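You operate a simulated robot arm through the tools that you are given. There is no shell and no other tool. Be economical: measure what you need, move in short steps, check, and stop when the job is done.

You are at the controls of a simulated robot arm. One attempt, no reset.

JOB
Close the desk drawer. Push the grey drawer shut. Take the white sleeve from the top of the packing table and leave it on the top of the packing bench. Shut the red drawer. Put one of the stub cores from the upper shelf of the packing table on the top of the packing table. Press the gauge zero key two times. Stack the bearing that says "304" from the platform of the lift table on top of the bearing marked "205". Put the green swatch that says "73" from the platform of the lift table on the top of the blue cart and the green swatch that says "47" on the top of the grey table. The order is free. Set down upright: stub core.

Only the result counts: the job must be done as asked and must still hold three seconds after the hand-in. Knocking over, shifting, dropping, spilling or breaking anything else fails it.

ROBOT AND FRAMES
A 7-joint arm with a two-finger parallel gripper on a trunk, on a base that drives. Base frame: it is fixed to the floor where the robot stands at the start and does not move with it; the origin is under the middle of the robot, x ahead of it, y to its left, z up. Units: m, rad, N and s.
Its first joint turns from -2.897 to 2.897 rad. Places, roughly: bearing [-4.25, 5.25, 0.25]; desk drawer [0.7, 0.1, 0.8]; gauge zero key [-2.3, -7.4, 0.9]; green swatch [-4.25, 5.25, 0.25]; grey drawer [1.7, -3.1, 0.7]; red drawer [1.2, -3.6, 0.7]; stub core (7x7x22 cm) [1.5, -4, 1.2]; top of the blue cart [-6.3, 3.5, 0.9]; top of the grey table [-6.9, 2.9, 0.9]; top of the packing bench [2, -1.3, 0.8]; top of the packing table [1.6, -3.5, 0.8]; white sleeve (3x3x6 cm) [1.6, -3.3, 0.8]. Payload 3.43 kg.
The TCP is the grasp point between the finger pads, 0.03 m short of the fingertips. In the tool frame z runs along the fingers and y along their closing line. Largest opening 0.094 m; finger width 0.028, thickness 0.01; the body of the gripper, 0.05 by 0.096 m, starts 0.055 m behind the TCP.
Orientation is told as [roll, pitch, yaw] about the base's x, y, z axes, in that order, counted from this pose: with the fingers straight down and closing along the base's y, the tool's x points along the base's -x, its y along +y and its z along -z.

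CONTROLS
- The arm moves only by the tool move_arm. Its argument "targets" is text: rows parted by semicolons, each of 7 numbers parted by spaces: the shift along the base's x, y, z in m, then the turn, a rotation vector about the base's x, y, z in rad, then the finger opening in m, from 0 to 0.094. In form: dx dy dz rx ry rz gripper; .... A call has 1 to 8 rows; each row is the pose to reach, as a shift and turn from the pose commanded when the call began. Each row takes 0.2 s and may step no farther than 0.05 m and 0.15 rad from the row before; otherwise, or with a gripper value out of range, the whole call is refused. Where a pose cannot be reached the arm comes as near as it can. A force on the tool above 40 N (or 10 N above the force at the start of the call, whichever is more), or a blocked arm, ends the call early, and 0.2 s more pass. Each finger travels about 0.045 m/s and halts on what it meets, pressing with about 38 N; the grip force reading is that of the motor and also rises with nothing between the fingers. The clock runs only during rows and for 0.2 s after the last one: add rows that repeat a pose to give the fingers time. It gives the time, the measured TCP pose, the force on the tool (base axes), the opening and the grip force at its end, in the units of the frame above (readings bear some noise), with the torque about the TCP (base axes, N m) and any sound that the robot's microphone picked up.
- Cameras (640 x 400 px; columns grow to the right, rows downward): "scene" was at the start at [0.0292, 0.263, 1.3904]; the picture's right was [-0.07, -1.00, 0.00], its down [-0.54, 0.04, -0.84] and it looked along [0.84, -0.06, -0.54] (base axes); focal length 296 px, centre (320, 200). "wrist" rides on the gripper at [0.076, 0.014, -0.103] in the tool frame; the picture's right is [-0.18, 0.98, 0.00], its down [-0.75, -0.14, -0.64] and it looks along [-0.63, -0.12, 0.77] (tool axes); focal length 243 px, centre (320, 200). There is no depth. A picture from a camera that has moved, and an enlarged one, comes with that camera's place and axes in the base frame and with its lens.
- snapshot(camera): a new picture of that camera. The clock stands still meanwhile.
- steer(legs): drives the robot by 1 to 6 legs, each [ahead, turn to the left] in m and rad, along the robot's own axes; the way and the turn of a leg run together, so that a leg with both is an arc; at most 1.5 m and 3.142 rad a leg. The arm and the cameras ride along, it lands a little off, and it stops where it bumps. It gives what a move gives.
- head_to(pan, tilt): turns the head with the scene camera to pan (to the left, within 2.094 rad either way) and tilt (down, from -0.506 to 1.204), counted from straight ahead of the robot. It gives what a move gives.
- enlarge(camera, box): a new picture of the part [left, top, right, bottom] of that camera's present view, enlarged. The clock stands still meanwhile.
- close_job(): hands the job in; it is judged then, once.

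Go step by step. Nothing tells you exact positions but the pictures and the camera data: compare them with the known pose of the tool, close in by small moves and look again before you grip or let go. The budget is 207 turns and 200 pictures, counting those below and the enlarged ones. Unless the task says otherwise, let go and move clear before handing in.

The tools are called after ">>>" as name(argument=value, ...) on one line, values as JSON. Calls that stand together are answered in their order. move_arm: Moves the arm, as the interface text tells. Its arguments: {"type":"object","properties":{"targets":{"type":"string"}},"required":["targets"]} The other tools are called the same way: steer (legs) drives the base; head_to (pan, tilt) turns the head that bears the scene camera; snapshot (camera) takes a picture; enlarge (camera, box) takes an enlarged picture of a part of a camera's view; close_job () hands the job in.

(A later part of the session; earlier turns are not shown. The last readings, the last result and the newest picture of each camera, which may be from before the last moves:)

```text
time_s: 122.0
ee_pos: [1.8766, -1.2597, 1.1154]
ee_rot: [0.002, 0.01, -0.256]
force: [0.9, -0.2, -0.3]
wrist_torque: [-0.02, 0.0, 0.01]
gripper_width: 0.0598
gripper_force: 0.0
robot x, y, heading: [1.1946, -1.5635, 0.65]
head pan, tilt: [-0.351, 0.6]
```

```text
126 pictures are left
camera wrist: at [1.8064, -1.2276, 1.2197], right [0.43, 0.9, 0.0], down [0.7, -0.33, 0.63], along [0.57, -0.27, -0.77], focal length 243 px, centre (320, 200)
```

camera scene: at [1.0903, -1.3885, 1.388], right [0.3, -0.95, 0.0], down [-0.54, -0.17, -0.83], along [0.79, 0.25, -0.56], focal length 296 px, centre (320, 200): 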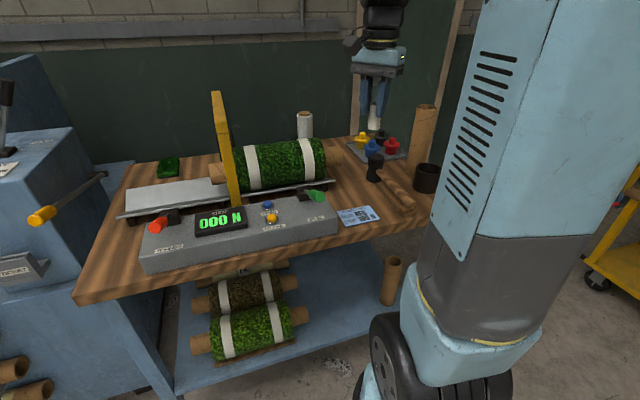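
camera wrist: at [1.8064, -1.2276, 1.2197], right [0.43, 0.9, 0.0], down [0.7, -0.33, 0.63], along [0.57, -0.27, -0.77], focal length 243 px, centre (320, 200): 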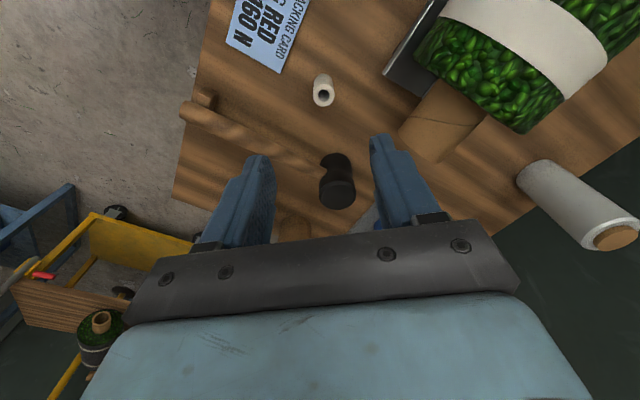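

The sleeve stands upright on the bench. I'll tuck the arm in and turn toward the gauge in the south-west.

>>> move_arm(targets="-0.045 -0.005 0.015 0 0 0.1 0.03; -0.09 -0.01 0.03 0 0 0.2 0.0; -0.135 -0.015 0.045 0 0 0.3 0.0; -0.18 -0.02 0.06 0 0 0.4 0; -0.225 -0.02 0.07 0 0 0.5 0; -0.27 -0.025 0.08 0 0 0.6 0; -0.31 -0.03 0.09 0 0 0.7 0; -0.34 -0.03 0.1 0 0 0.8 0")

>>> steer(legs=[[-0.3, 0], [0, -0.9]])

>>> steer(legs=[[0, -0.9]])

>>> steer(legs=[[0, -0.9]])

>>> head_to(pan=0.0, tilt=0.35)

>>> snapshot(camera="scene")

```text
time_s: 123.8
ee_pos: [1.538, -1.2875, 1.217]
ee_rot: [0.001, 0.009, 0.547]
force: [0.2, -0.1, 0.0]
wrist_torque: [-0.02, 0.06, 0.0]
gripper_width: 0.0001
gripper_force: 32.9
robot x, y, heading: [1.1936, -1.5647, 0.654]
head pan, tilt: [-0.351, 0.6]
```

```text
time_s: 128.6
ee_pos: [1.3822, -1.8512, 1.2165]
ee_rot: [0.001, 0.009, -0.372]
force: [-0.8, 0.5, 0.8]
wrist_torque: [-0.03, -0.02, 0.04]
gripper_width: 0.0001
gripper_force: 33.3
robot x, y, heading: [0.9645, -1.7097, -0.257]
head pan, tilt: [-0.351, 0.6]
```

```text
time_s: 131.6
ee_pos: [1.1046, -2.1216, 1.2182]
ee_rot: [0.002, 0.008, -1.284]
force: [0.8, -0.3, -0.3]
wrist_torque: [0.02, -0.03, 0.01]
gripper_width: 0.0
gripper_force: 32.8
robot x, y, heading: [1.0047, -1.6875, -1.176]
head pan, tilt: [-0.351, 0.6]
```

```text
time_s: 134.6
ee_pos: [0.729, -2.0381, 1.2163]
ee_rot: [0.003, 0.008, -2.175]
force: [0.4, 0.4, -0.6]
wrist_torque: [-0.01, -0.01, 0.0]
gripper_width: 0.0001
gripper_force: 33.2
robot x, y, heading: [1.043, -1.7099, -2.063]
head pan, tilt: [-0.351, 0.6]
```

```text
time_s: 135.4
ee_pos: [0.7288, -2.0395, 1.2183]
ee_rot: [0.002, 0.013, -2.175]
force: [0.0, -0.1, 0.2]
wrist_torque: [-0.01, 0.01, -0.02]
gripper_width: 0.0
gripper_force: 32.9
robot x, y, heading: [1.0419, -1.71, -2.059]
head pan, tilt: [0.0, 0.351]
```

```text
125 pictures are left
camera scene: at [1.2355, -1.8485, 1.4107], right [-0.88, 0.47, 0.0], down [0.16, 0.3, -0.94], along [-0.44, -0.83, -0.34], focal length 296 px, centre (320, 200)
```

scene: 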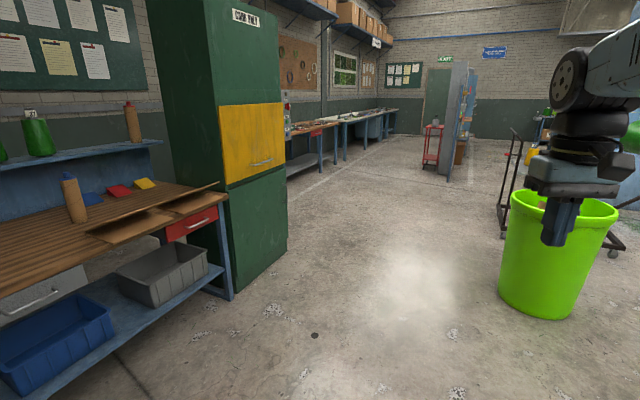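

>>> enlarge(camera="scene", box=[270, 70, 510, 200])

```text
2.67 times, centred on (390, 135) of scene
camera zoom: at [1.2355, -1.8485, 1.4107], right [-0.88, 0.47, 0.0], down [0.16, 0.3, -0.94], along [-0.44, -0.83, -0.34], focal length 790 px, centre (133, 373)
```

zoom: 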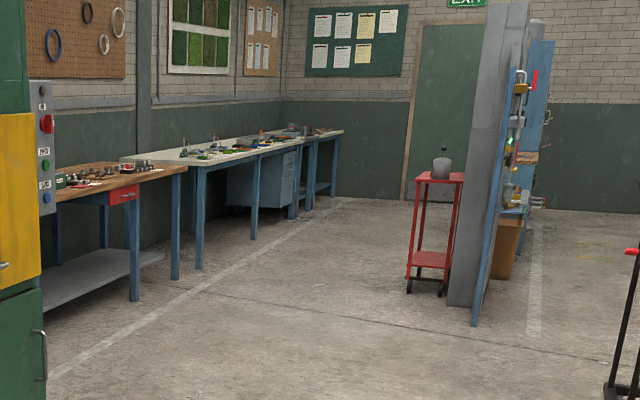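

The gauge sits on the white bench along the far wall, and the aisle is clear. I'll drive there.

>>> steer(legs=[[0, -0.134], [1.5, 0], [1.5, 0], [1.5, 0], [1.3, 0]])

>>> head_to(pan=0.8, tilt=0.45)

>>> snapshot(camera="scene")

```text
time_s: 164.2
ee_pos: [-2.6373, -6.7526, 1.2188]
ee_rot: [0.002, 0.009, -2.304]
force: [0.1, -0.1, 0.0]
wrist_torque: [-0.02, -0.01, -0.03]
gripper_width: 0.0
gripper_force: 33.0
robot x, y, heading: [-2.2786, -6.4718, -2.191]
head pan, tilt: [0.0, 0.351]
```

```text
time_s: 165.3
ee_pos: [-2.6373, -6.7517, 1.2189]
ee_rot: [0.0, 0.01, -2.306]
force: [-0.6, -0.6, 0.1]
wrist_torque: [-0.02, -0.01, 0.04]
gripper_width: 0.0
gripper_force: 33.0
robot x, y, heading: [-2.2799, -6.4659, -2.189]
head pan, tilt: [0.799, 0.45]
```

```text
123 pictures are left
camera scene: at [-2.0372, -6.6464, 1.4016], right [-0.98, -0.18, 0.0], down [-0.08, 0.43, -0.9], along [0.16, -0.89, -0.44], focal length 296 px, centre (320, 200)
```

scene: 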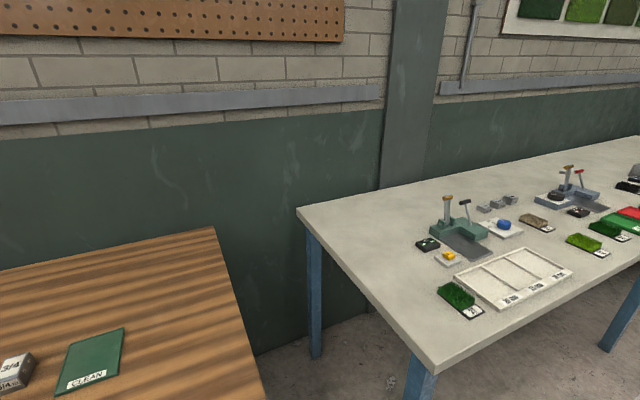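

>>> enlarge(camera="scene", box=[400, 150, 640, 320])

```text
2.35 times, centred on (520, 235) of scene
camera zoom: at [-2.0372, -6.6464, 1.4016], right [-0.98, -0.18, 0.0], down [-0.08, 0.43, -0.9], along [0.16, -0.89, -0.44], focal length 697 px, centre (-151, 118)
```

zoom: 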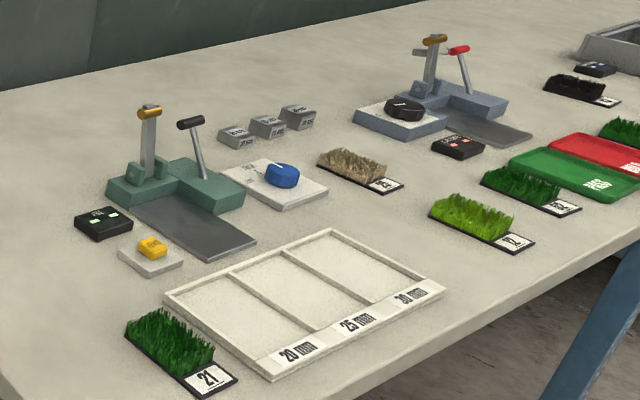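

The yellow key on the small pad matches the stated place at about (-2.28, -7.42). I'll face it and look closer to confirm the label.

>>> steer(legs=[[0, 0.62], [0.12, 0]])

>>> head_to(pan=0.0, tilt=0.7)

>>> snapshot(camera="scene")

```text
time_s: 168.4
ee_pos: [-2.4101, -7.0229, 1.2197]
ee_rot: [0.002, 0.009, -1.695]
force: [0.0, 0.4, -0.4]
wrist_torque: [-0.03, 0.07, 0.0]
gripper_width: 0.0001
gripper_force: 33.2
robot x, y, heading: [-2.3003, -6.5854, -1.583]
head pan, tilt: [0.799, 0.45]
```

```text
time_s: 169.5
ee_pos: [-2.4098, -7.0249, 1.2189]
ee_rot: [0.001, 0.01, -1.694]
force: [0.1, 0.4, -0.1]
wrist_torque: [0.0, -0.02, 0.01]
gripper_width: 0.0
gripper_force: 33.1
robot x, y, heading: [-2.3057, -6.5845, -1.585]
head pan, tilt: [0.0, 0.7]
```

```text
121 pictures are left
camera scene: at [-2.0676, -6.6141, 1.3794], right [-1.0, 0.01, 0.0], down [0.01, 0.64, -0.76], along [-0.01, -0.76, -0.64], focal length 296 px, centre (320, 200)
```

scene: 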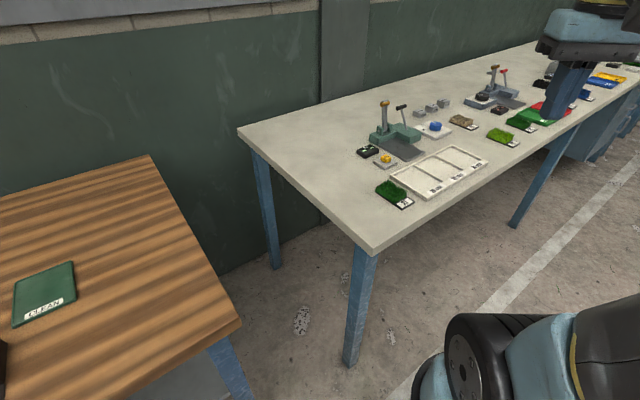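

>>> enlarge(camera="scene", box=[340, 90, 480, 220])

```text
3.08 times, centred on (410, 155) of scene
camera zoom: at [-2.0676, -6.6141, 1.3794], right [-1.0, 0.01, 0.0], down [0.01, 0.64, -0.76], along [-0.01, -0.76, -0.64], focal length 911 px, centre (43, 338)
```

zoom: 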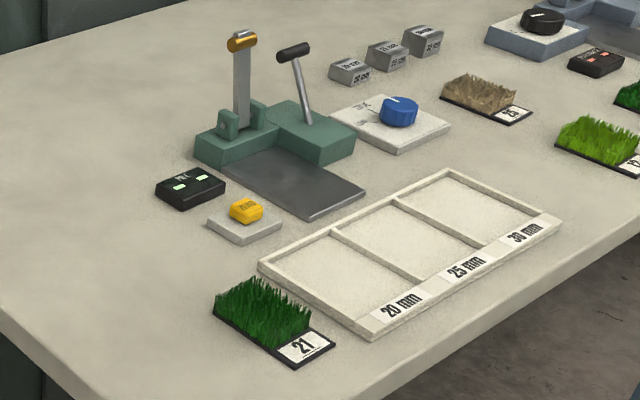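

The yellow key reads "ZERO". I'll move the closed fingers over it and look with the wrist camera.

>>> move_arm(targets="0.015 -0.045 0 0 0 0 0; 0.03 -0.09 0 0 0 0 0; 0.045 -0.135 -0.01 0 0 0 0; 0.06 -0.18 -0.02 0 0 0 0; 0.075 -0.225 -0.035 0 0 0 0; 0.09 -0.265 -0.055 0 0 0 0; 0.105 -0.305 -0.075 0 0 0 0; 0.115 -0.34 -0.1 0 0 0 0")

>>> snapshot(camera="wrist")

>>> snapshot(camera="scene")

```text
time_s: 171.3
ee_pos: [-2.2951, -7.3648, 1.1177]
ee_rot: [0.001, 0.009, -1.695]
force: [-1.0, 0.0, 0.2]
wrist_torque: [-0.02, -0.02, 0.05]
gripper_width: 0.0002
gripper_force: 32.9
robot x, y, heading: [-2.304, -6.5836, -1.587]
head pan, tilt: [0.0, 0.7]
```

```text
119 pictures are left
camera wrist: at [-2.2738, -7.2928, 1.2222], right [0.95, -0.3, 0.0], down [-0.24, -0.74, 0.63], along [-0.19, -0.6, -0.77], focal length 243 px, centre (320, 200)
```

wrist: 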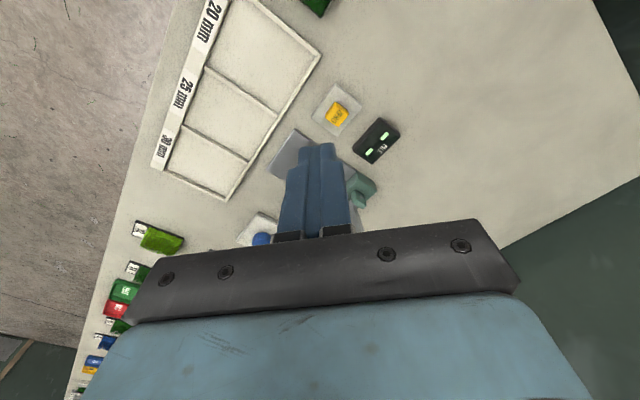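

```text
118 pictures are left
camera scene: at [-2.0677, -6.6138, 1.3794], right [-1.0, 0.01, 0.0], down [0.01, 0.64, -0.76], along [-0.01, -0.76, -0.64], focal length 296 px, centre (320, 200)
```

scene: 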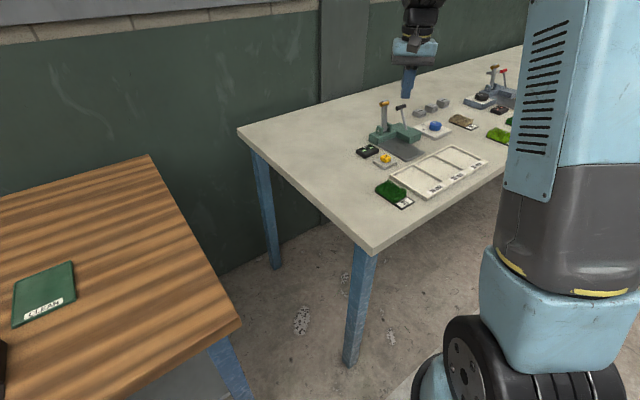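

The key is at (-2.288, -7.416), top z≈0.88. I'll tilt the tool away from the gauge post and stop just above the key.

>>> move_arm(targets="0.002 -0.005 -0.02 -0.13 0 0 0; 0.004 -0.01 -0.05 -0.26 0 0 0; 0.007 -0.02 -0.08 -0.4 0 0 0; 0.007 -0.03 -0.12 -0.4 0 0 0; 0.007 -0.039 -0.16 -0.4 0 0 0; 0.007 -0.039 -0.173 -0.4 0 0 0")

>>> snapshot(camera="wrist")

>>> enlarge(camera="scene", box=[320, 90, 460, 190])

```text
time_s: 172.7
ee_pos: [-2.2882, -7.4033, 0.9449]
ee_rot: [0.054, -0.389, -1.705]
force: [-1.0, 0.6, -0.2]
wrist_torque: [0.02, -0.04, 0.04]
gripper_width: 0.0001
gripper_force: 33.4
robot x, y, heading: [-2.3019, -6.5891, -1.582]
head pan, tilt: [0.0, 0.7]
```

```text
117 pictures are left
camera wrist: at [-2.2666, -7.2964, 1.0129], right [0.95, -0.28, 0.12], down [-0.23, -0.43, 0.87], along [-0.19, -0.86, -0.48], focal length 243 px, centre (320, 200)
```

wrist: 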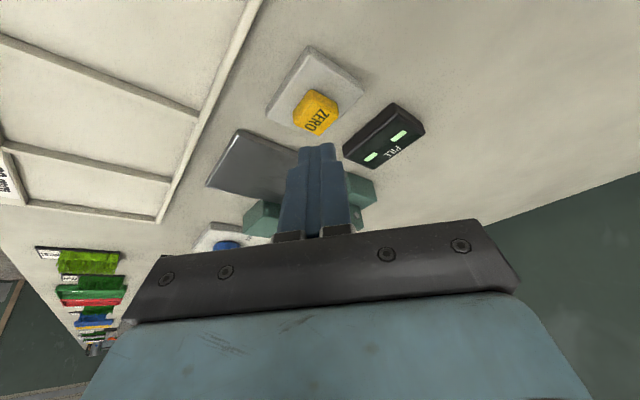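

```text
4.00 times, centred on (390, 140) of scene
camera zoom: at [-2.0676, -6.6144, 1.3794], right [-1.0, 0.01, 0.0], down [0.01, 0.64, -0.76], along [-0.01, -0.76, -0.64], focal length 1185 px, centre (40, 440)
```

zoom: 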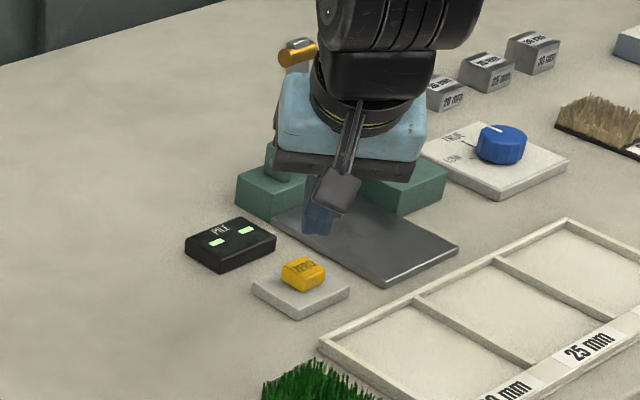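

The key top is refined to (-2.285, -7.406, 0.885). I'll press in small steps and listen.

>>> move_arm(targets="0.003 0.009 -0.02 0 0 0 0; 0.003 0.009 -0.03 0 0 0 0; 0.003 0.009 -0.034 0 0 0 0; 0.003 0.009 -0.038 0 0 0 0; 0.003 0.009 -0.041 0 0 0 0; 0.003 0.009 -0.044 0 0 0 0")

>>> enlarge(camera="scene", box=[320, 90, 460, 190])

```text
time_s: 174.1
ee_pos: [-2.2868, -7.395, 0.9017]
ee_rot: [0.054, -0.387, -1.702]
force: [0.7, 1.1, 1.8]
wrist_torque: [0.01, -0.03, 0.03]
gripper_width: 0.0002
gripper_force: 32.8
robot x, y, heading: [-2.3016, -6.5832, -1.586]
head pan, tilt: [0.0, 0.7]
```

```text
4.00 times, centred on (390, 140) of scene
camera zoom: at [-2.0676, -6.6144, 1.3794], right [-1.0, 0.01, 0.0], down [0.01, 0.64, -0.76], along [-0.01, -0.76, -0.64], focal length 1185 px, centre (40, 440)
```

zoom: 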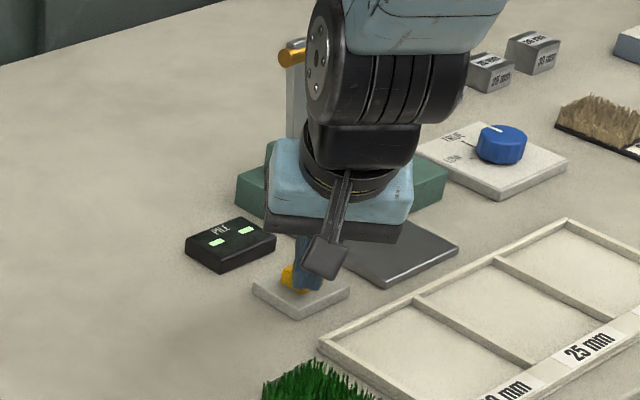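

>>> move_arm(targets="0 0 0.02 0 0 0 0; 0.007 0 0.02 0 0 0 0; 0.007 0 0.005 0 0 0 0; 0.007 0 0.0 0 0 0 0; 0.007 0 -0.003 0 0 0 0; 0.007 0 -0.006 0 0 0 0; 0.007 0 -0.009 0 0 0 0")

>>> snapshot(camera="wrist")

```text
time_s: 175.7
ee_pos: [-2.2792, -7.395, 0.8952]
ee_rot: [0.055, -0.393, -1.705]
force: [1.5, 2.2, 29.5]
wrist_torque: [-0.19, 0.08, 0.0]
gripper_width: 0.0002
gripper_force: 34.0
robot x, y, heading: [-2.3001, -6.5856, -1.583]
head pan, tilt: [0.0, 0.7]
heard: click
```

```text
114 pictures are left
camera wrist: at [-2.257, -7.2872, 0.962], right [0.95, -0.28, 0.12], down [-0.23, -0.43, 0.87], along [-0.19, -0.86, -0.47], focal length 243 px, centre (320, 200)
```

wrist: 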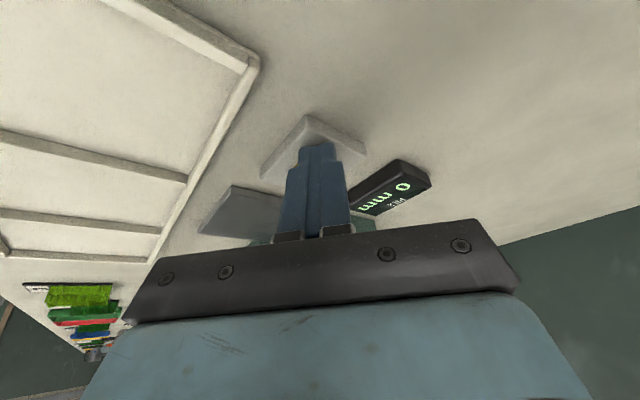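

One click, and the display shows "0 mm". I'll release fully and press once more.

>>> move_arm(targets="0 0 0.01 0 0 0 0; 0 0 0.03 0 0 0 0; 0 0 0.03 0 0 0 0; 0 0 0.03 0 0 0 0")

>>> enlarge(camera="scene", box=[320, 90, 460, 190])

```text
time_s: 176.7
ee_pos: [-2.2794, -7.3945, 0.9231]
ee_rot: [0.054, -0.385, -1.703]
force: [0.6, -0.4, -0.7]
wrist_torque: [0.03, 0.0, -0.01]
gripper_width: 0.0
gripper_force: 33.0
robot x, y, heading: [-2.3016, -6.5826, -1.575]
head pan, tilt: [0.0, 0.7]
```

```text
4.00 times, centred on (390, 140) of scene
camera zoom: at [-2.0676, -6.6146, 1.3794], right [-1.0, 0.01, 0.0], down [0.01, 0.64, -0.76], along [-0.01, -0.76, -0.64], focal length 1185 px, centre (40, 440)
```

zoom: 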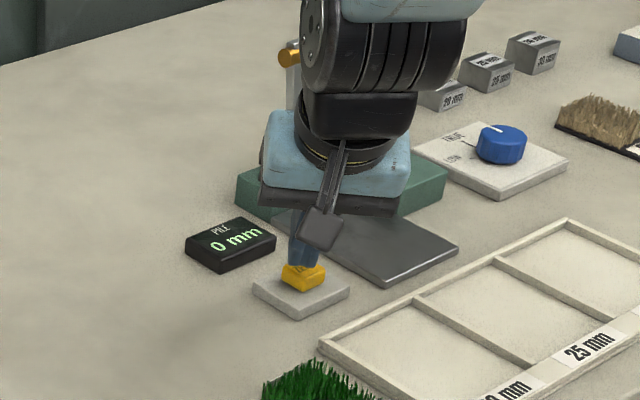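

>>> move_arm(targets="0 0 -0.015 0 0 0 0; 0 0 -0.020 0 0 0 0; 0 0 -0.024 0 0 0 0; 0 0 -0.027 0 0 0 0; 0 0 -0.030 0 0 0 0")

```text
time_s: 177.9
ee_pos: [-2.2786, -7.3951, 0.8954]
ee_rot: [0.053, -0.389, -1.705]
force: [-1.2, 2.0, 22.4]
wrist_torque: [-0.2, 0.18, -0.03]
gripper_width: 0.0
gripper_force: 32.8
robot x, y, heading: [-2.3013, -6.5869, -1.578]
head pan, tilt: [0.0, 0.7]
heard: click
```

The second click was heard. I'll rise straight up and tuck the arm for travel.

>>> move_arm(targets="0 0 0.03 0 0 0 0; 0 0.02 0.07 0 0 0 0; 0 0.04 0.115 0 0 0 0; 0 0.06 0.16 0.1 0 0 0; 0 0.1 0.19 0.2 0 0 0; 0 0.14 0.22 0.3 0 0 0; 0 0.18 0.25 0.4 0 0 0; 0 0.225 0.27 0.4 0 0 0")

>>> enlarge(camera="scene", box=[320, 90, 460, 190])

```text
time_s: 179.7
ee_pos: [-2.2799, -7.1706, 1.1622]
ee_rot: [0.001, 0.013, -1.695]
force: [0.2, -0.9, -0.3]
wrist_torque: [0.03, 0.01, 0.01]
gripper_width: 0.0
gripper_force: 32.3
robot x, y, heading: [-2.3022, -6.5874, -1.58]
head pan, tilt: [0.0, 0.7]
```

```text
4.00 times, centred on (390, 140) of scene
camera zoom: at [-2.0676, -6.6152, 1.3793], right [-1.0, 0.01, 0.0], down [0.01, 0.64, -0.76], along [-0.01, -0.76, -0.64], focal length 1185 px, centre (40, 440)
```

zoom: 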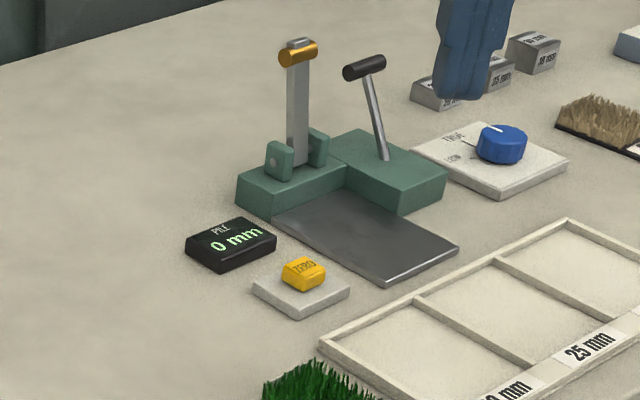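

The display reads 0 mm and the key is intact. I'll tuck the arm, back away and look for a route north to the lift table.

>>> move_arm(targets="0 0.04 0.02 0 0 0 0; 0 0.08 0.04 0 0 0 0; 0 0.12 0.06 0 0 0 0; 0 0.16 0.07 0 0 0 0")

>>> steer(legs=[[-0.6, 0], [0, -0.9]])

>>> steer(legs=[[0, -0.95]])

>>> head_to(pan=-0.7, tilt=0.3)

>>> snapshot(camera="scene")

```text
time_s: 180.7
ee_pos: [-2.2768, -7.0101, 1.2329]
ee_rot: [0.001, 0.011, -1.694]
force: [0.6, -1.1, -0.8]
wrist_torque: [0.07, -0.02, 0.02]
gripper_width: 0.0
gripper_force: 32.8
robot x, y, heading: [-2.3028, -6.5852, -1.583]
head pan, tilt: [0.0, 0.7]
```

```text
time_s: 186.9
ee_pos: [-2.6184, -6.2565, 1.2338]
ee_rot: [0.003, 0.01, -2.605]
force: [-0.5, 0.2, -0.3]
wrist_torque: [0.0, 0.01, -0.02]
gripper_width: 0.0
gripper_force: 33.2
robot x, y, heading: [-2.2725, -6.009, -2.484]
head pan, tilt: [0.0, 0.7]
```

```text
time_s: 190.1
ee_pos: [-2.6713, -5.8671, 1.2332]
ee_rot: [0.002, 0.009, 2.714]
force: [0.0, -0.1, 0.6]
wrist_torque: [0.0, -0.02, 0.02]
gripper_width: 0.0002
gripper_force: 33.8
robot x, y, heading: [-2.2898, -6.05, 2.838]
head pan, tilt: [0.0, 0.7]
```

```text
time_s: 191.1
ee_pos: [-2.6714, -5.867, 1.2339]
ee_rot: [0.001, 0.009, 2.714]
force: [-0.5, 0.1, 0.2]
wrist_torque: [-0.03, -0.02, 0.01]
gripper_width: 0.0
gripper_force: 32.9
robot x, y, heading: [-2.2851, -6.0522, 2.839]
head pan, tilt: [-0.7, 0.3]
```

```text
111 pictures are left
camera scene: at [-2.3498, -6.2147, 1.4155], right [0.84, 0.54, 0.0], down [0.16, -0.25, -0.96], along [-0.51, 0.8, -0.3], focal length 296 px, centre (320, 200)
```

scene: 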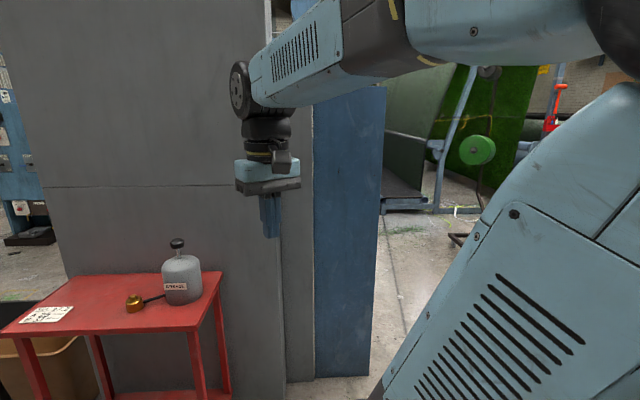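

>>> steer(legs=[[0, -0.9]])

>>> head_to(pan=0.4, tilt=0.3)

>>> snapshot(camera="scene")

>>> head_to(pan=-0.6, tilt=0.3)

>>> snapshot(camera="scene")

```text
time_s: 194.2
ee_pos: [-2.3729, -5.6367, 1.2332]
ee_rot: [0.003, 0.012, 1.795]
force: [-0.1, 0.1, -0.2]
wrist_torque: [-0.01, 0.02, -0.01]
gripper_width: 0.0
gripper_force: 33.0
robot x, y, heading: [-2.3306, -6.0695, 1.91]
head pan, tilt: [-0.7, 0.3]
```

```text
time_s: 195.5
ee_pos: [-2.3711, -5.6368, 1.234]
ee_rot: [0.003, 0.008, 1.794]
force: [-0.6, 0.3, 0.2]
wrist_torque: [-0.02, 0.03, -0.01]
gripper_width: 0.0001
gripper_force: 33.0
robot x, y, heading: [-2.3266, -6.0705, 1.915]
head pan, tilt: [0.4, 0.3]
```

```text
110 pictures are left
camera scene: at [-2.5909, -6.1359, 1.4155], right [0.74, 0.68, 0.0], down [0.2, -0.22, -0.96], along [-0.65, 0.7, -0.3], focal length 296 px, centre (320, 200)
```

scene: 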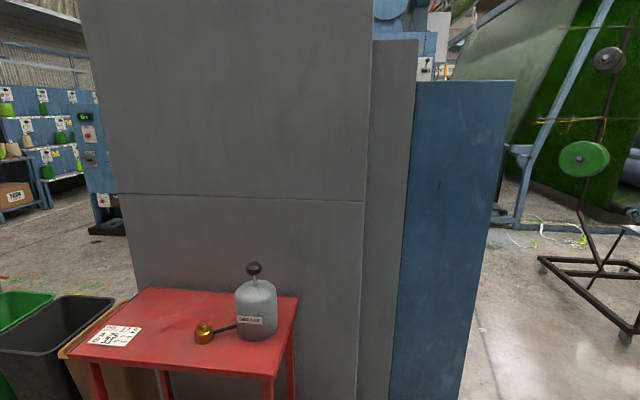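

```text
time_s: 196.8
ee_pos: [-2.3729, -5.6358, 1.2341]
ee_rot: [0.003, 0.011, 1.795]
force: [0.0, 0.4, -0.3]
wrist_torque: [-0.02, -0.02, 0.03]
gripper_width: 0.0001
gripper_force: 33.1
robot x, y, heading: [-2.327, -6.0727, 1.912]
head pan, tilt: [-0.6, 0.3]
```

```text
109 pictures are left
camera scene: at [-2.5041, -6.1144, 1.4155], right [0.97, -0.25, 0.0], down [-0.08, -0.29, -0.96], along [0.24, 0.92, -0.3], focal length 296 px, centre (320, 200)
```

scene: 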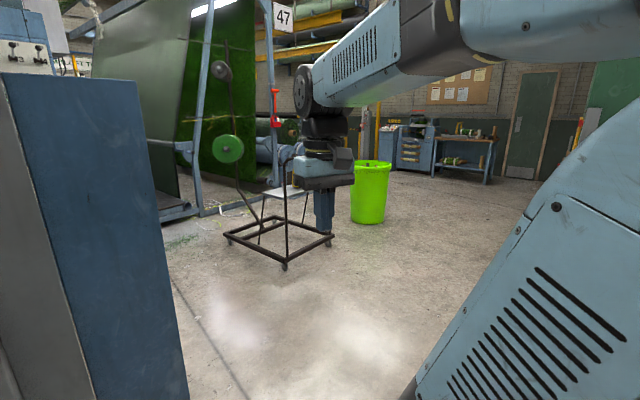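

The middle of the hall is taken up by machines, so I'll retrace my path to the main aisle and follow it north to the lift table.

>>> steer(legs=[[0, -0.996], [1.35, 0], [1.35, 0], [1.35, 0], [1.33, 0]])

>>> steer(legs=[[0, 0.9]])

>>> head_to(pan=0.3, tilt=0.3)

>>> snapshot(camera="scene")

```text
time_s: 225.7
ee_pos: [1.1347, -1.4329, 1.234]
ee_rot: [0.003, 0.009, 0.84]
force: [0.2, -0.4, 0.4]
wrist_torque: [0.01, -0.08, -0.02]
gripper_width: 0.0
gripper_force: 32.6
robot x, y, heading: [0.8042, -1.7198, 0.959]
head pan, tilt: [-0.6, 0.3]
```

```text
time_s: 228.7
ee_pos: [0.7844, -1.2796, 1.2346]
ee_rot: [0.002, 0.01, 1.745]
force: [-0.5, -0.5, -0.3]
wrist_torque: [0.02, 0.05, -0.02]
gripper_width: 0.0
gripper_force: 32.9
robot x, y, heading: [0.8448, -1.7046, 1.859]
head pan, tilt: [-0.6, 0.3]
```

```text
time_s: 229.9
ee_pos: [0.7845, -1.28, 1.2353]
ee_rot: [0.001, 0.01, 1.742]
force: [-0.2, -0.4, 0.1]
wrist_torque: [0.02, 0.01, 0.0]
gripper_width: 0.0
gripper_force: 32.8
robot x, y, heading: [0.8417, -1.7066, 1.861]
head pan, tilt: [0.3, 0.3]
```

```text
108 pictures are left
camera scene: at [0.5853, -1.7493, 1.4155], right [0.83, 0.55, 0.0], down [0.16, -0.25, -0.96], along [-0.53, 0.8, -0.3], focal length 296 px, centre (320, 200)
```

scene: 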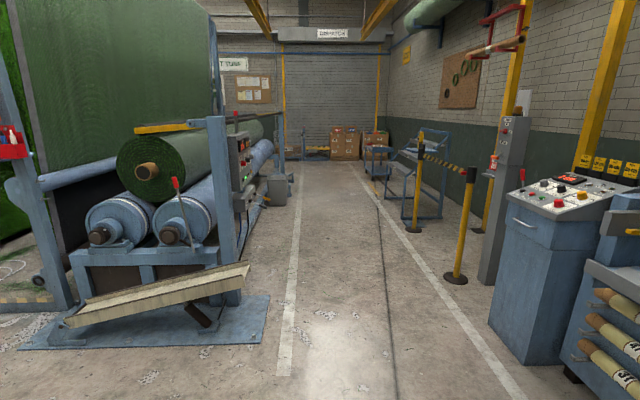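

>>> steer(legs=[[0, 0.306], [1.4, 0], [1.4, 0], [1.4, 0], [1.2, 0]])

>>> snapshot(camera="scene")

```text
time_s: 257.2
ee_pos: [-2.3553, 3.1633, 1.2349]
ee_rot: [0.003, 0.01, 2.076]
force: [0.4, 0.1, 1.0]
wrist_torque: [-0.02, -0.02, 0.0]
gripper_width: 0.0002
gripper_force: 32.9
robot x, y, heading: [-2.1616, 2.7794, 2.191]
head pan, tilt: [0.3, 0.3]
```

```text
107 pictures are left
camera scene: at [-2.3896, 2.6534, 1.4155], right [0.6, 0.8, 0.0], down [0.24, -0.18, -0.96], along [-0.76, 0.58, -0.3], focal length 296 px, centre (320, 200)
```

scene: 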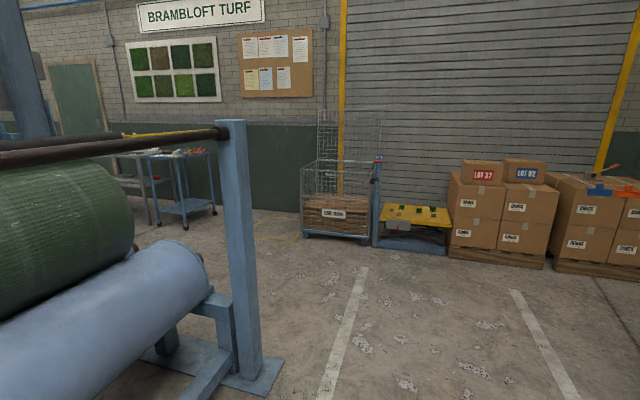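

The yellow lift platform is ahead by the wall. I'll drive closer.

>>> steer(legs=[[0, 0.105], [1.0, 0], [0.9, 0]])

>>> head_to(pan=0.0, tilt=0.75)

>>> snapshot(camera="scene")

```text
time_s: 267.5
ee_pos: [-3.6832, 4.5574, 1.236]
ee_rot: [0.004, 0.01, 2.202]
force: [-0.1, 0.8, 0.8]
wrist_torque: [0.04, 0.0, 0.01]
gripper_width: 0.0001
gripper_force: 32.4
robot x, y, heading: [-3.4365, 4.2085, 2.321]
head pan, tilt: [0.3, 0.3]
```

```text
time_s: 268.4
ee_pos: [-3.6818, 4.5563, 1.2364]
ee_rot: [0.002, 0.011, 2.204]
force: [-0.7, 0.7, 0.8]
wrist_torque: [0.0, 0.03, 0.02]
gripper_width: 0.0002
gripper_force: 33.0
robot x, y, heading: [-3.4343, 4.2069, 2.321]
head pan, tilt: [0.0, 0.75]
```

```text
106 pictures are left
camera scene: at [-3.6253, 4.063, 1.3752], right [0.73, 0.68, 0.0], down [0.46, -0.5, -0.73], along [-0.5, 0.54, -0.68], focal length 296 px, centre (320, 200)
```

scene: 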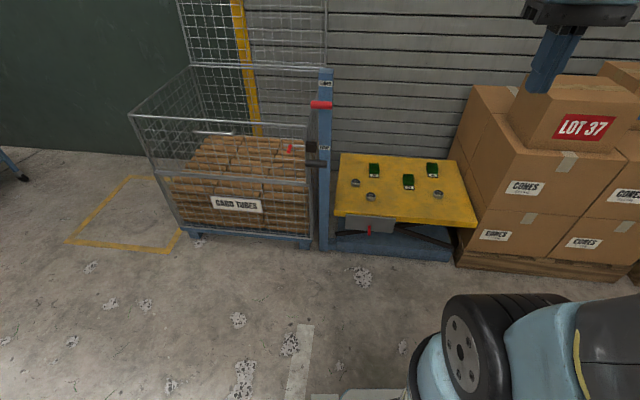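

>>> enlarge(camera="scene", box=[325, 145, 485, 245])

```text
4.00 times, centred on (405, 195) of scene
camera zoom: at [-3.6253, 4.063, 1.3752], right [0.73, 0.68, 0.0], down [0.46, -0.5, -0.73], along [-0.5, 0.54, -0.68], focal length 1185 px, centre (-20, 220)
```

zoom: 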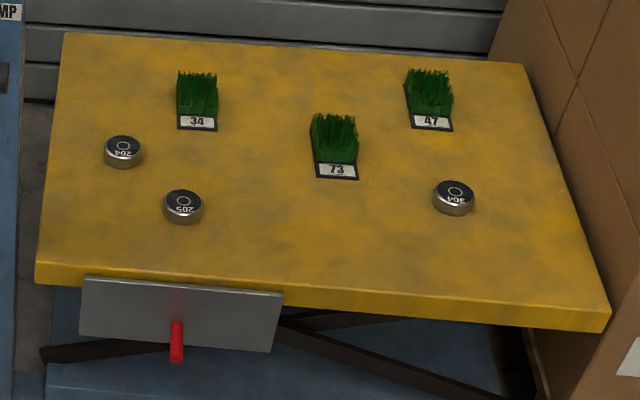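

Three bearings (204, 205, 304) and three swatches (34, 73, 47) are on the platform. I'll drive up to it.

>>> steer(legs=[[0, -0.257], [0.58, 0], [0, 0.13]])

>>> head_to(pan=0.0, tilt=1.0)

>>> snapshot(camera="scene")

```text
time_s: 273.3
ee_pos: [-3.912, 5.0954, 1.2365]
ee_rot: [0.002, 0.011, 2.08]
force: [0.6, 1.3, -0.7]
wrist_torque: [-0.01, -0.02, 0.01]
gripper_width: 0.0001
gripper_force: 32.6
robot x, y, heading: [-3.7057, 4.7259, 2.198]
head pan, tilt: [0.0, 0.75]
```

```text
time_s: 274.1
ee_pos: [-3.9124, 5.096, 1.2383]
ee_rot: [0.001, 0.01, 2.081]
force: [-0.7, 0.5, -0.5]
wrist_torque: [0.02, -0.02, 0.0]
gripper_width: 0.0
gripper_force: 33.0
robot x, y, heading: [-3.7072, 4.7241, 2.196]
head pan, tilt: [0.0, 1.0]
```

```text
104 pictures are left
camera scene: at [-3.9013, 4.5949, 1.356], right [0.81, 0.58, 0.0], down [0.49, -0.68, -0.54], along [-0.32, 0.44, -0.84], focal length 296 px, centre (320, 200)
```

scene: 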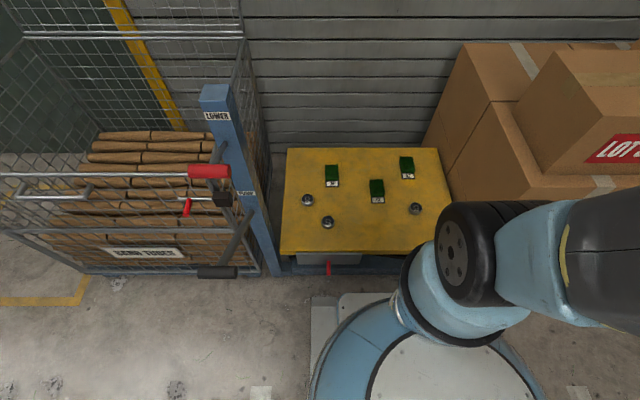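

I'll lower the open gripper over bearing 304, near (-3.958, 5.363).

>>> move_arm(targets="-0.006 0.03 -0.035 0 0 0 0.03; -0.012 0.06 -0.07 0 0 0 0.06; -0.018 0.09 -0.105 0 0 0 0.08; -0.024 0.12 -0.14 0 0 0 0.08; -0.03 0.15 -0.175 0 0 0 0.08; -0.036 0.18 -0.21 0 0 0 0.08; -0.042 0.21 -0.245 0 0 0 0.08; -0.046 0.24 -0.28 0 0 0 0.08")

>>> move_arm(targets="0 0.005 -0.045 0 0 0 0.08; 0 0.01 -0.09 0 0 0 0.08; 0 0.015 -0.135 0 0 0 0.08; 0 0.02 -0.18 0 0 0 0.08; 0 0.02 -0.225 0 0 0 0.08; 0 0.02 -0.27 0 0 0 0.08; 0 0.02 -0.315 0 0 0 0.08")

>>> snapshot(camera="wrist")

>>> snapshot(camera="scene")

```text
time_s: 275.9
ee_pos: [-3.9589, 5.3369, 0.9565]
ee_rot: [0.001, 0.009, 2.08]
force: [-0.2, 0.3, 0.1]
wrist_torque: [-0.01, 0.0, 0.01]
gripper_width: 0.0802
gripper_force: 0.0
robot x, y, heading: [-3.71, 4.726, 2.193]
head pan, tilt: [0.0, 1.0]
```

```text
time_s: 277.5
ee_pos: [-3.9599, 5.3535, 0.6417]
ee_rot: [0.001, 0.01, 2.081]
force: [0.8, 0.7, 0.4]
wrist_torque: [0.04, -0.02, 0.03]
gripper_width: 0.08
gripper_force: 0.1
robot x, y, heading: [-3.7078, 4.7251, 2.2]
head pan, tilt: [0.0, 1.0]
```

```text
103 pictures are left
camera wrist: at [-3.9362, 5.2817, 0.7457], right [-0.95, -0.32, 0.0], down [-0.25, 0.73, 0.63], along [-0.2, 0.6, -0.77], focal length 243 px, centre (320, 200)
```

wrist: 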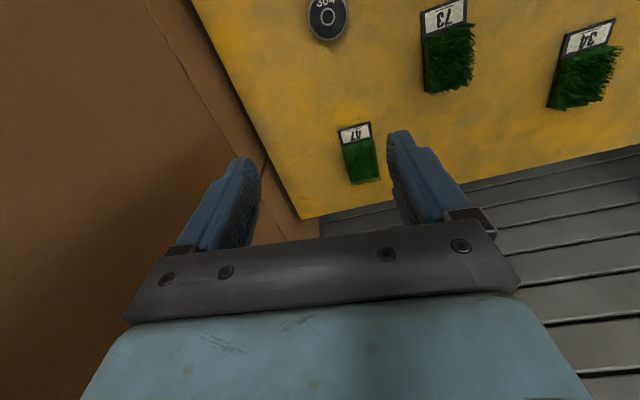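

```text
102 pictures are left
camera scene: at [-3.9014, 4.5949, 1.356], right [0.81, 0.58, 0.0], down [0.49, -0.68, -0.54], along [-0.32, 0.44, -0.84], focal length 296 px, centre (320, 200)
```

scene: 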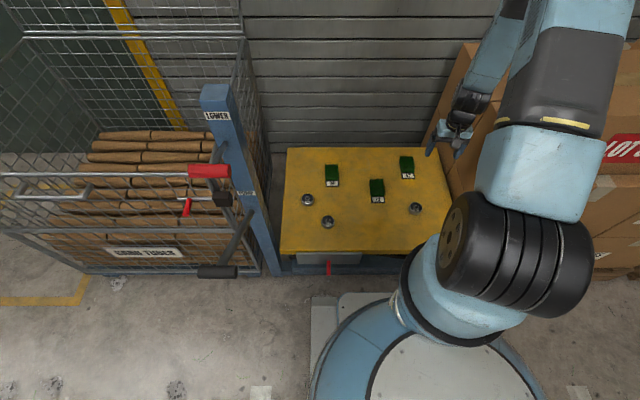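

Triangulation puts bearing 304 at (-3.952, 5.297) with its top near z 0.37. I'll shift over it and go lower.

>>> move_arm(targets="0.004 -0.03 0 0 0 0 0.08; 0.008 -0.0565 -0.02 0 0 0 0.08; 0.008 -0.0565 -0.065 0 0 0 0.08; 0.008 -0.0565 -0.11 0 0 0 0.08; 0.008 -0.0565 -0.15 0 0 0 0.08")

>>> snapshot(camera="wrist")

>>> enlarge(camera="scene", box=[270, 130, 470, 270])

```text
time_s: 278.7
ee_pos: [-3.95, 5.299, 0.4892]
ee_rot: [0.002, 0.01, 2.079]
force: [0.2, 0.2, 0.4]
wrist_torque: [0.02, -0.01, 0.0]
gripper_width: 0.0798
gripper_force: 0.1
robot x, y, heading: [-3.7026, 4.7263, 2.196]
head pan, tilt: [0.0, 1.0]
```

```text
101 pictures are left
camera wrist: at [-3.9271, 5.2263, 0.5945], right [-0.95, -0.32, 0.0], down [-0.25, 0.73, 0.63], along [-0.2, 0.6, -0.77], focal length 243 px, centre (320, 200)
```

wrist: 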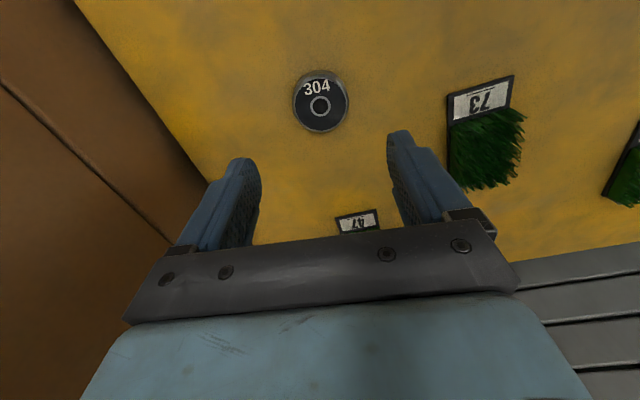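

```text
2.86 times, centred on (370, 200) of scene
camera zoom: at [-3.9015, 4.5951, 1.356], right [0.81, 0.58, 0.0], down [0.49, -0.68, -0.54], along [-0.32, 0.44, -0.84], focal length 846 px, centre (177, 200)
```

zoom: 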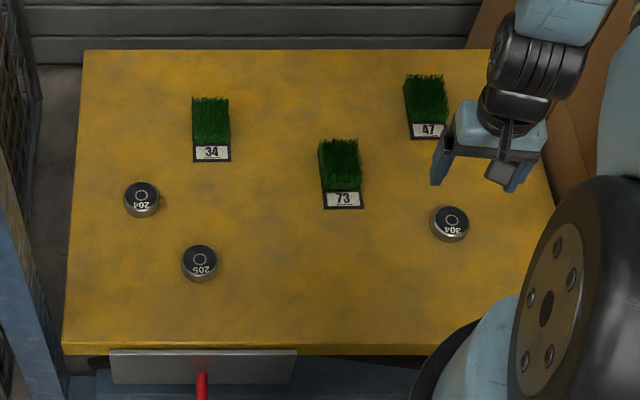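

>>> move_arm(targets="0 -0.005 -0.025 0 0 0 0.08; 0 -0.01 -0.05 0 0 0 0.08; 0 -0.01 -0.054 0 0 0 0.08")

>>> snapshot(camera="wrist")

>>> enlarge(camera="scene", box=[370, 140, 470, 230])

```text
time_s: 279.5
ee_pos: [-3.9501, 5.2884, 0.4359]
ee_rot: [0.0, 0.01, 2.081]
force: [-0.2, 0.2, 1.2]
wrist_torque: [0.0, 0.0, -0.01]
gripper_width: 0.0801
gripper_force: 0.1
robot x, y, heading: [-3.703, 4.7257, 2.198]
head pan, tilt: [0.0, 1.0]
```

```text
99 pictures are left
camera wrist: at [-3.9275, 5.2168, 0.5405], right [-0.95, -0.32, 0.0], down [-0.25, 0.73, 0.63], along [-0.2, 0.6, -0.77], focal length 243 px, centre (320, 200)
```

wrist: 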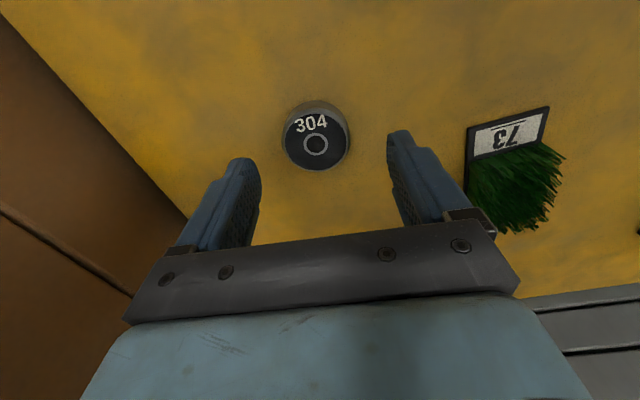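

```text
4.44 times, centred on (420, 185) of scene
camera zoom: at [-3.9016, 4.5954, 1.356], right [0.81, 0.58, 0.0], down [0.49, -0.68, -0.54], along [-0.32, 0.44, -0.84], focal length 1316 px, centre (-124, 267)
```

zoom: 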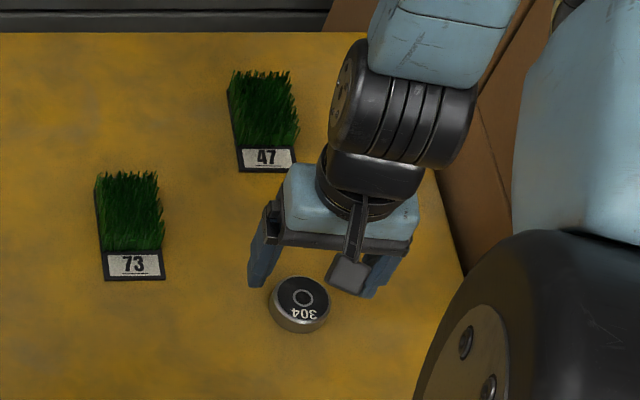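

>>> move_arm(targets="0 0 -0.02 0 0 0 0.08; 0 0 -0.032 0 0 0 0.08; 0 0 -0.036 0 0 0 0.08; 0 0 -0.040 0 0 0 0.08; 0 0 -0.044 0 0 0 0.08; 0 0 -0.048 0 0 0 0.08; 0 0 -0.052 0 0 0 0.08")

>>> snapshot(camera="wrist")

```text
time_s: 281.0
ee_pos: [-3.9509, 5.2907, 0.39]
ee_rot: [0.0, 0.009, 2.078]
force: [1.2, -4.2, 13.1]
wrist_torque: [0.3, -0.45, -0.14]
gripper_width: 0.0793
gripper_force: 0.1
robot x, y, heading: [-3.7064, 4.724, 2.201]
head pan, tilt: [0.0, 1.0]
stopped in row 7: the force on the tool passed its limit at 53 N (the readings are from after the stop); the commanded pose is now the measured one
```

```text
97 pictures are left
camera wrist: at [-3.927, 5.2172, 0.494], right [-0.95, -0.32, 0.0], down [-0.25, 0.73, 0.63], along [-0.2, 0.6, -0.77], focal length 243 px, centre (320, 200)
```

wrist: 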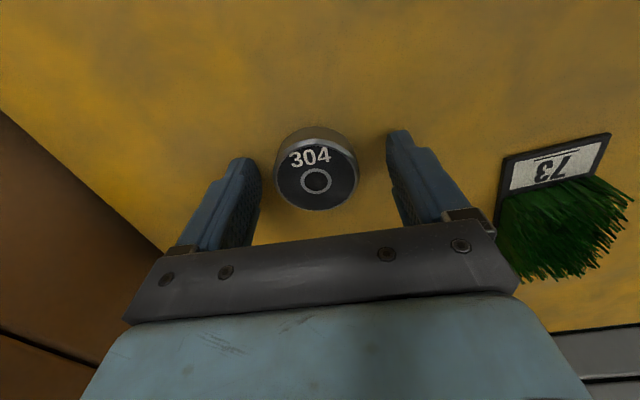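

The fingertips touched the platform at z≈0.36 and the bearing is centred. I'll rise 4 mm and close.

>>> move_arm(targets="0 0 0.004 0 0 0 0.07; 0 0 0.004 0 0 0 0.05; 0 0 0.004 0 0 0 0.035; 0 0 0.004 0 0 0 0.035; 0 0 0.004 0 0 0 0.035")

>>> snapshot(camera="wrist")

```text
time_s: 282.2
ee_pos: [-3.9503, 5.2908, 0.3947]
ee_rot: [0.0, 0.011, 2.079]
force: [0.3, 1.6, 1.4]
wrist_torque: [0.13, -0.09, 0.01]
gripper_width: 0.049
gripper_force: 38.3
robot x, y, heading: [-3.704, 4.7217, 2.194]
head pan, tilt: [0.0, 1.0]
```

```text
96 pictures are left
camera wrist: at [-3.927, 5.2174, 0.4978], right [-0.95, -0.32, 0.0], down [-0.25, 0.73, 0.63], along [-0.2, 0.6, -0.77], focal length 243 px, centre (320, 200)
```

wrist: 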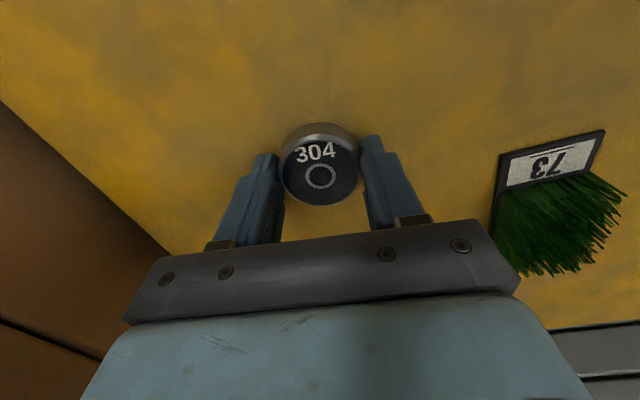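

I've gripped bearing 304. I'll lift it and carry it over 205.

>>> move_arm(targets="0 0 0.04 0 0 0 0.035; 0 0 0.08 0 0 0 0.035; -0.03 -0.032 0.1 0 0 0 0.035; -0.06 -0.064 0.12 0 0 0 0.035; -0.09 -0.096 0.12 0 0 0 0.035; -0.12 -0.128 0.12 0 0 0 0.035; -0.15 -0.16 0.12 0 0 0 0.035; -0.18 -0.192 0.12 0 0 0 0.035")

>>> snapshot(camera="wrist")

>>> enlarge(camera="scene", box=[270, 130, 470, 270])

```text
time_s: 284.0
ee_pos: [-4.131, 5.0972, 0.512]
ee_rot: [0.0, 0.011, 2.078]
force: [0.0, 0.3, -2.5]
wrist_torque: [-0.02, -0.01, 0.04]
gripper_width: 0.0487
gripper_force: 37.4
robot x, y, heading: [-3.7067, 4.7202, 2.197]
head pan, tilt: [0.0, 1.0]
```

```text
95 pictures are left
camera wrist: at [-4.1078, 5.0248, 0.6174], right [-0.95, -0.32, 0.0], down [-0.25, 0.73, 0.63], along [-0.2, 0.6, -0.77], focal length 243 px, centre (320, 200)
```

wrist: 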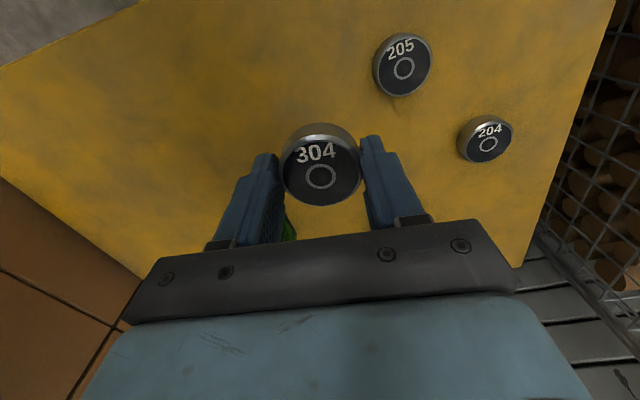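

```text
2.86 times, centred on (370, 200) of scene
camera zoom: at [-3.9016, 4.5957, 1.356], right [0.81, 0.58, 0.0], down [0.49, -0.68, -0.54], along [-0.32, 0.44, -0.84], focal length 846 px, centre (177, 200)
```

zoom: 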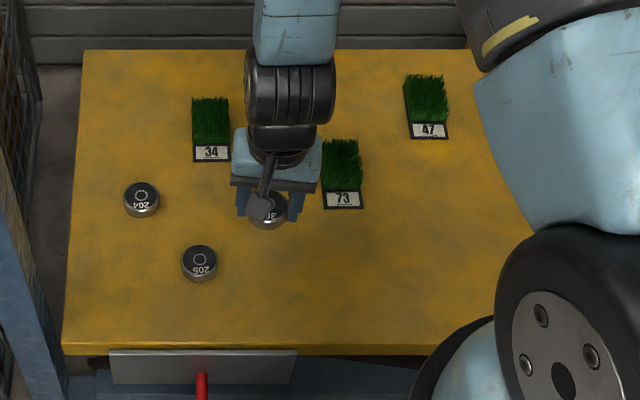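

>>> move_arm(targets="-0.029 -0.029 0 0 0 0 0.035; -0.057 -0.057 0 0 0 0 0.035; -0.057 -0.057 -0.03 0 0 0 0.035; -0.057 -0.057 -0.055 0 0 0 0.035; -0.057 -0.057 -0.06 0 0 0 0.035")

>>> snapshot(camera="wrist")

>>> enlarge(camera="scene", box=[290, 180, 370, 250])

```text
time_s: 285.2
ee_pos: [-4.1863, 5.0425, 0.4526]
ee_rot: [0.0, 0.01, 2.078]
force: [0.0, 0.1, -1.4]
wrist_torque: [0.01, 0.01, -0.03]
gripper_width: 0.049
gripper_force: 38.6
robot x, y, heading: [-3.7081, 4.7219, 2.194]
head pan, tilt: [0.0, 1.0]
```

```text
93 pictures are left
camera wrist: at [-4.164, 4.9687, 0.557], right [-0.95, -0.32, 0.0], down [-0.25, 0.73, 0.63], along [-0.2, 0.6, -0.77], focal length 243 px, centre (320, 200)
```

wrist: 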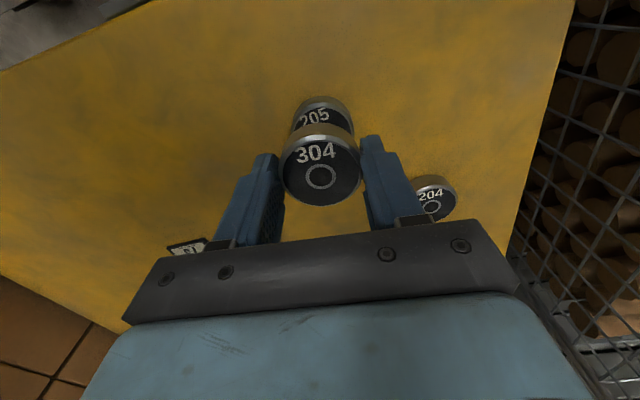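

```text
5.71 times, centred on (330, 215) of scene
camera zoom: at [-3.9017, 4.5953, 1.356], right [0.81, 0.58, 0.0], down [0.49, -0.68, -0.54], along [-0.32, 0.44, -0.84], focal length 1693 px, centre (263, 114)
```

zoom: 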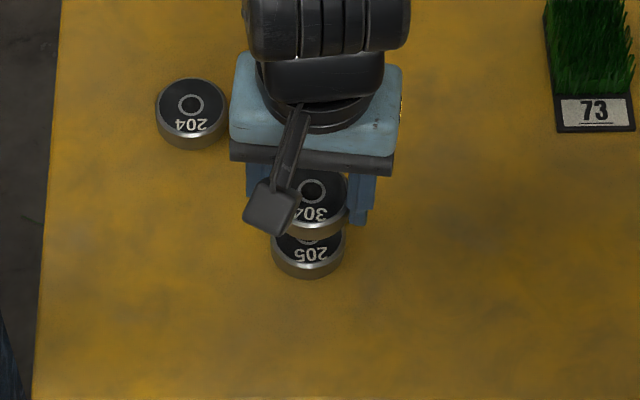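

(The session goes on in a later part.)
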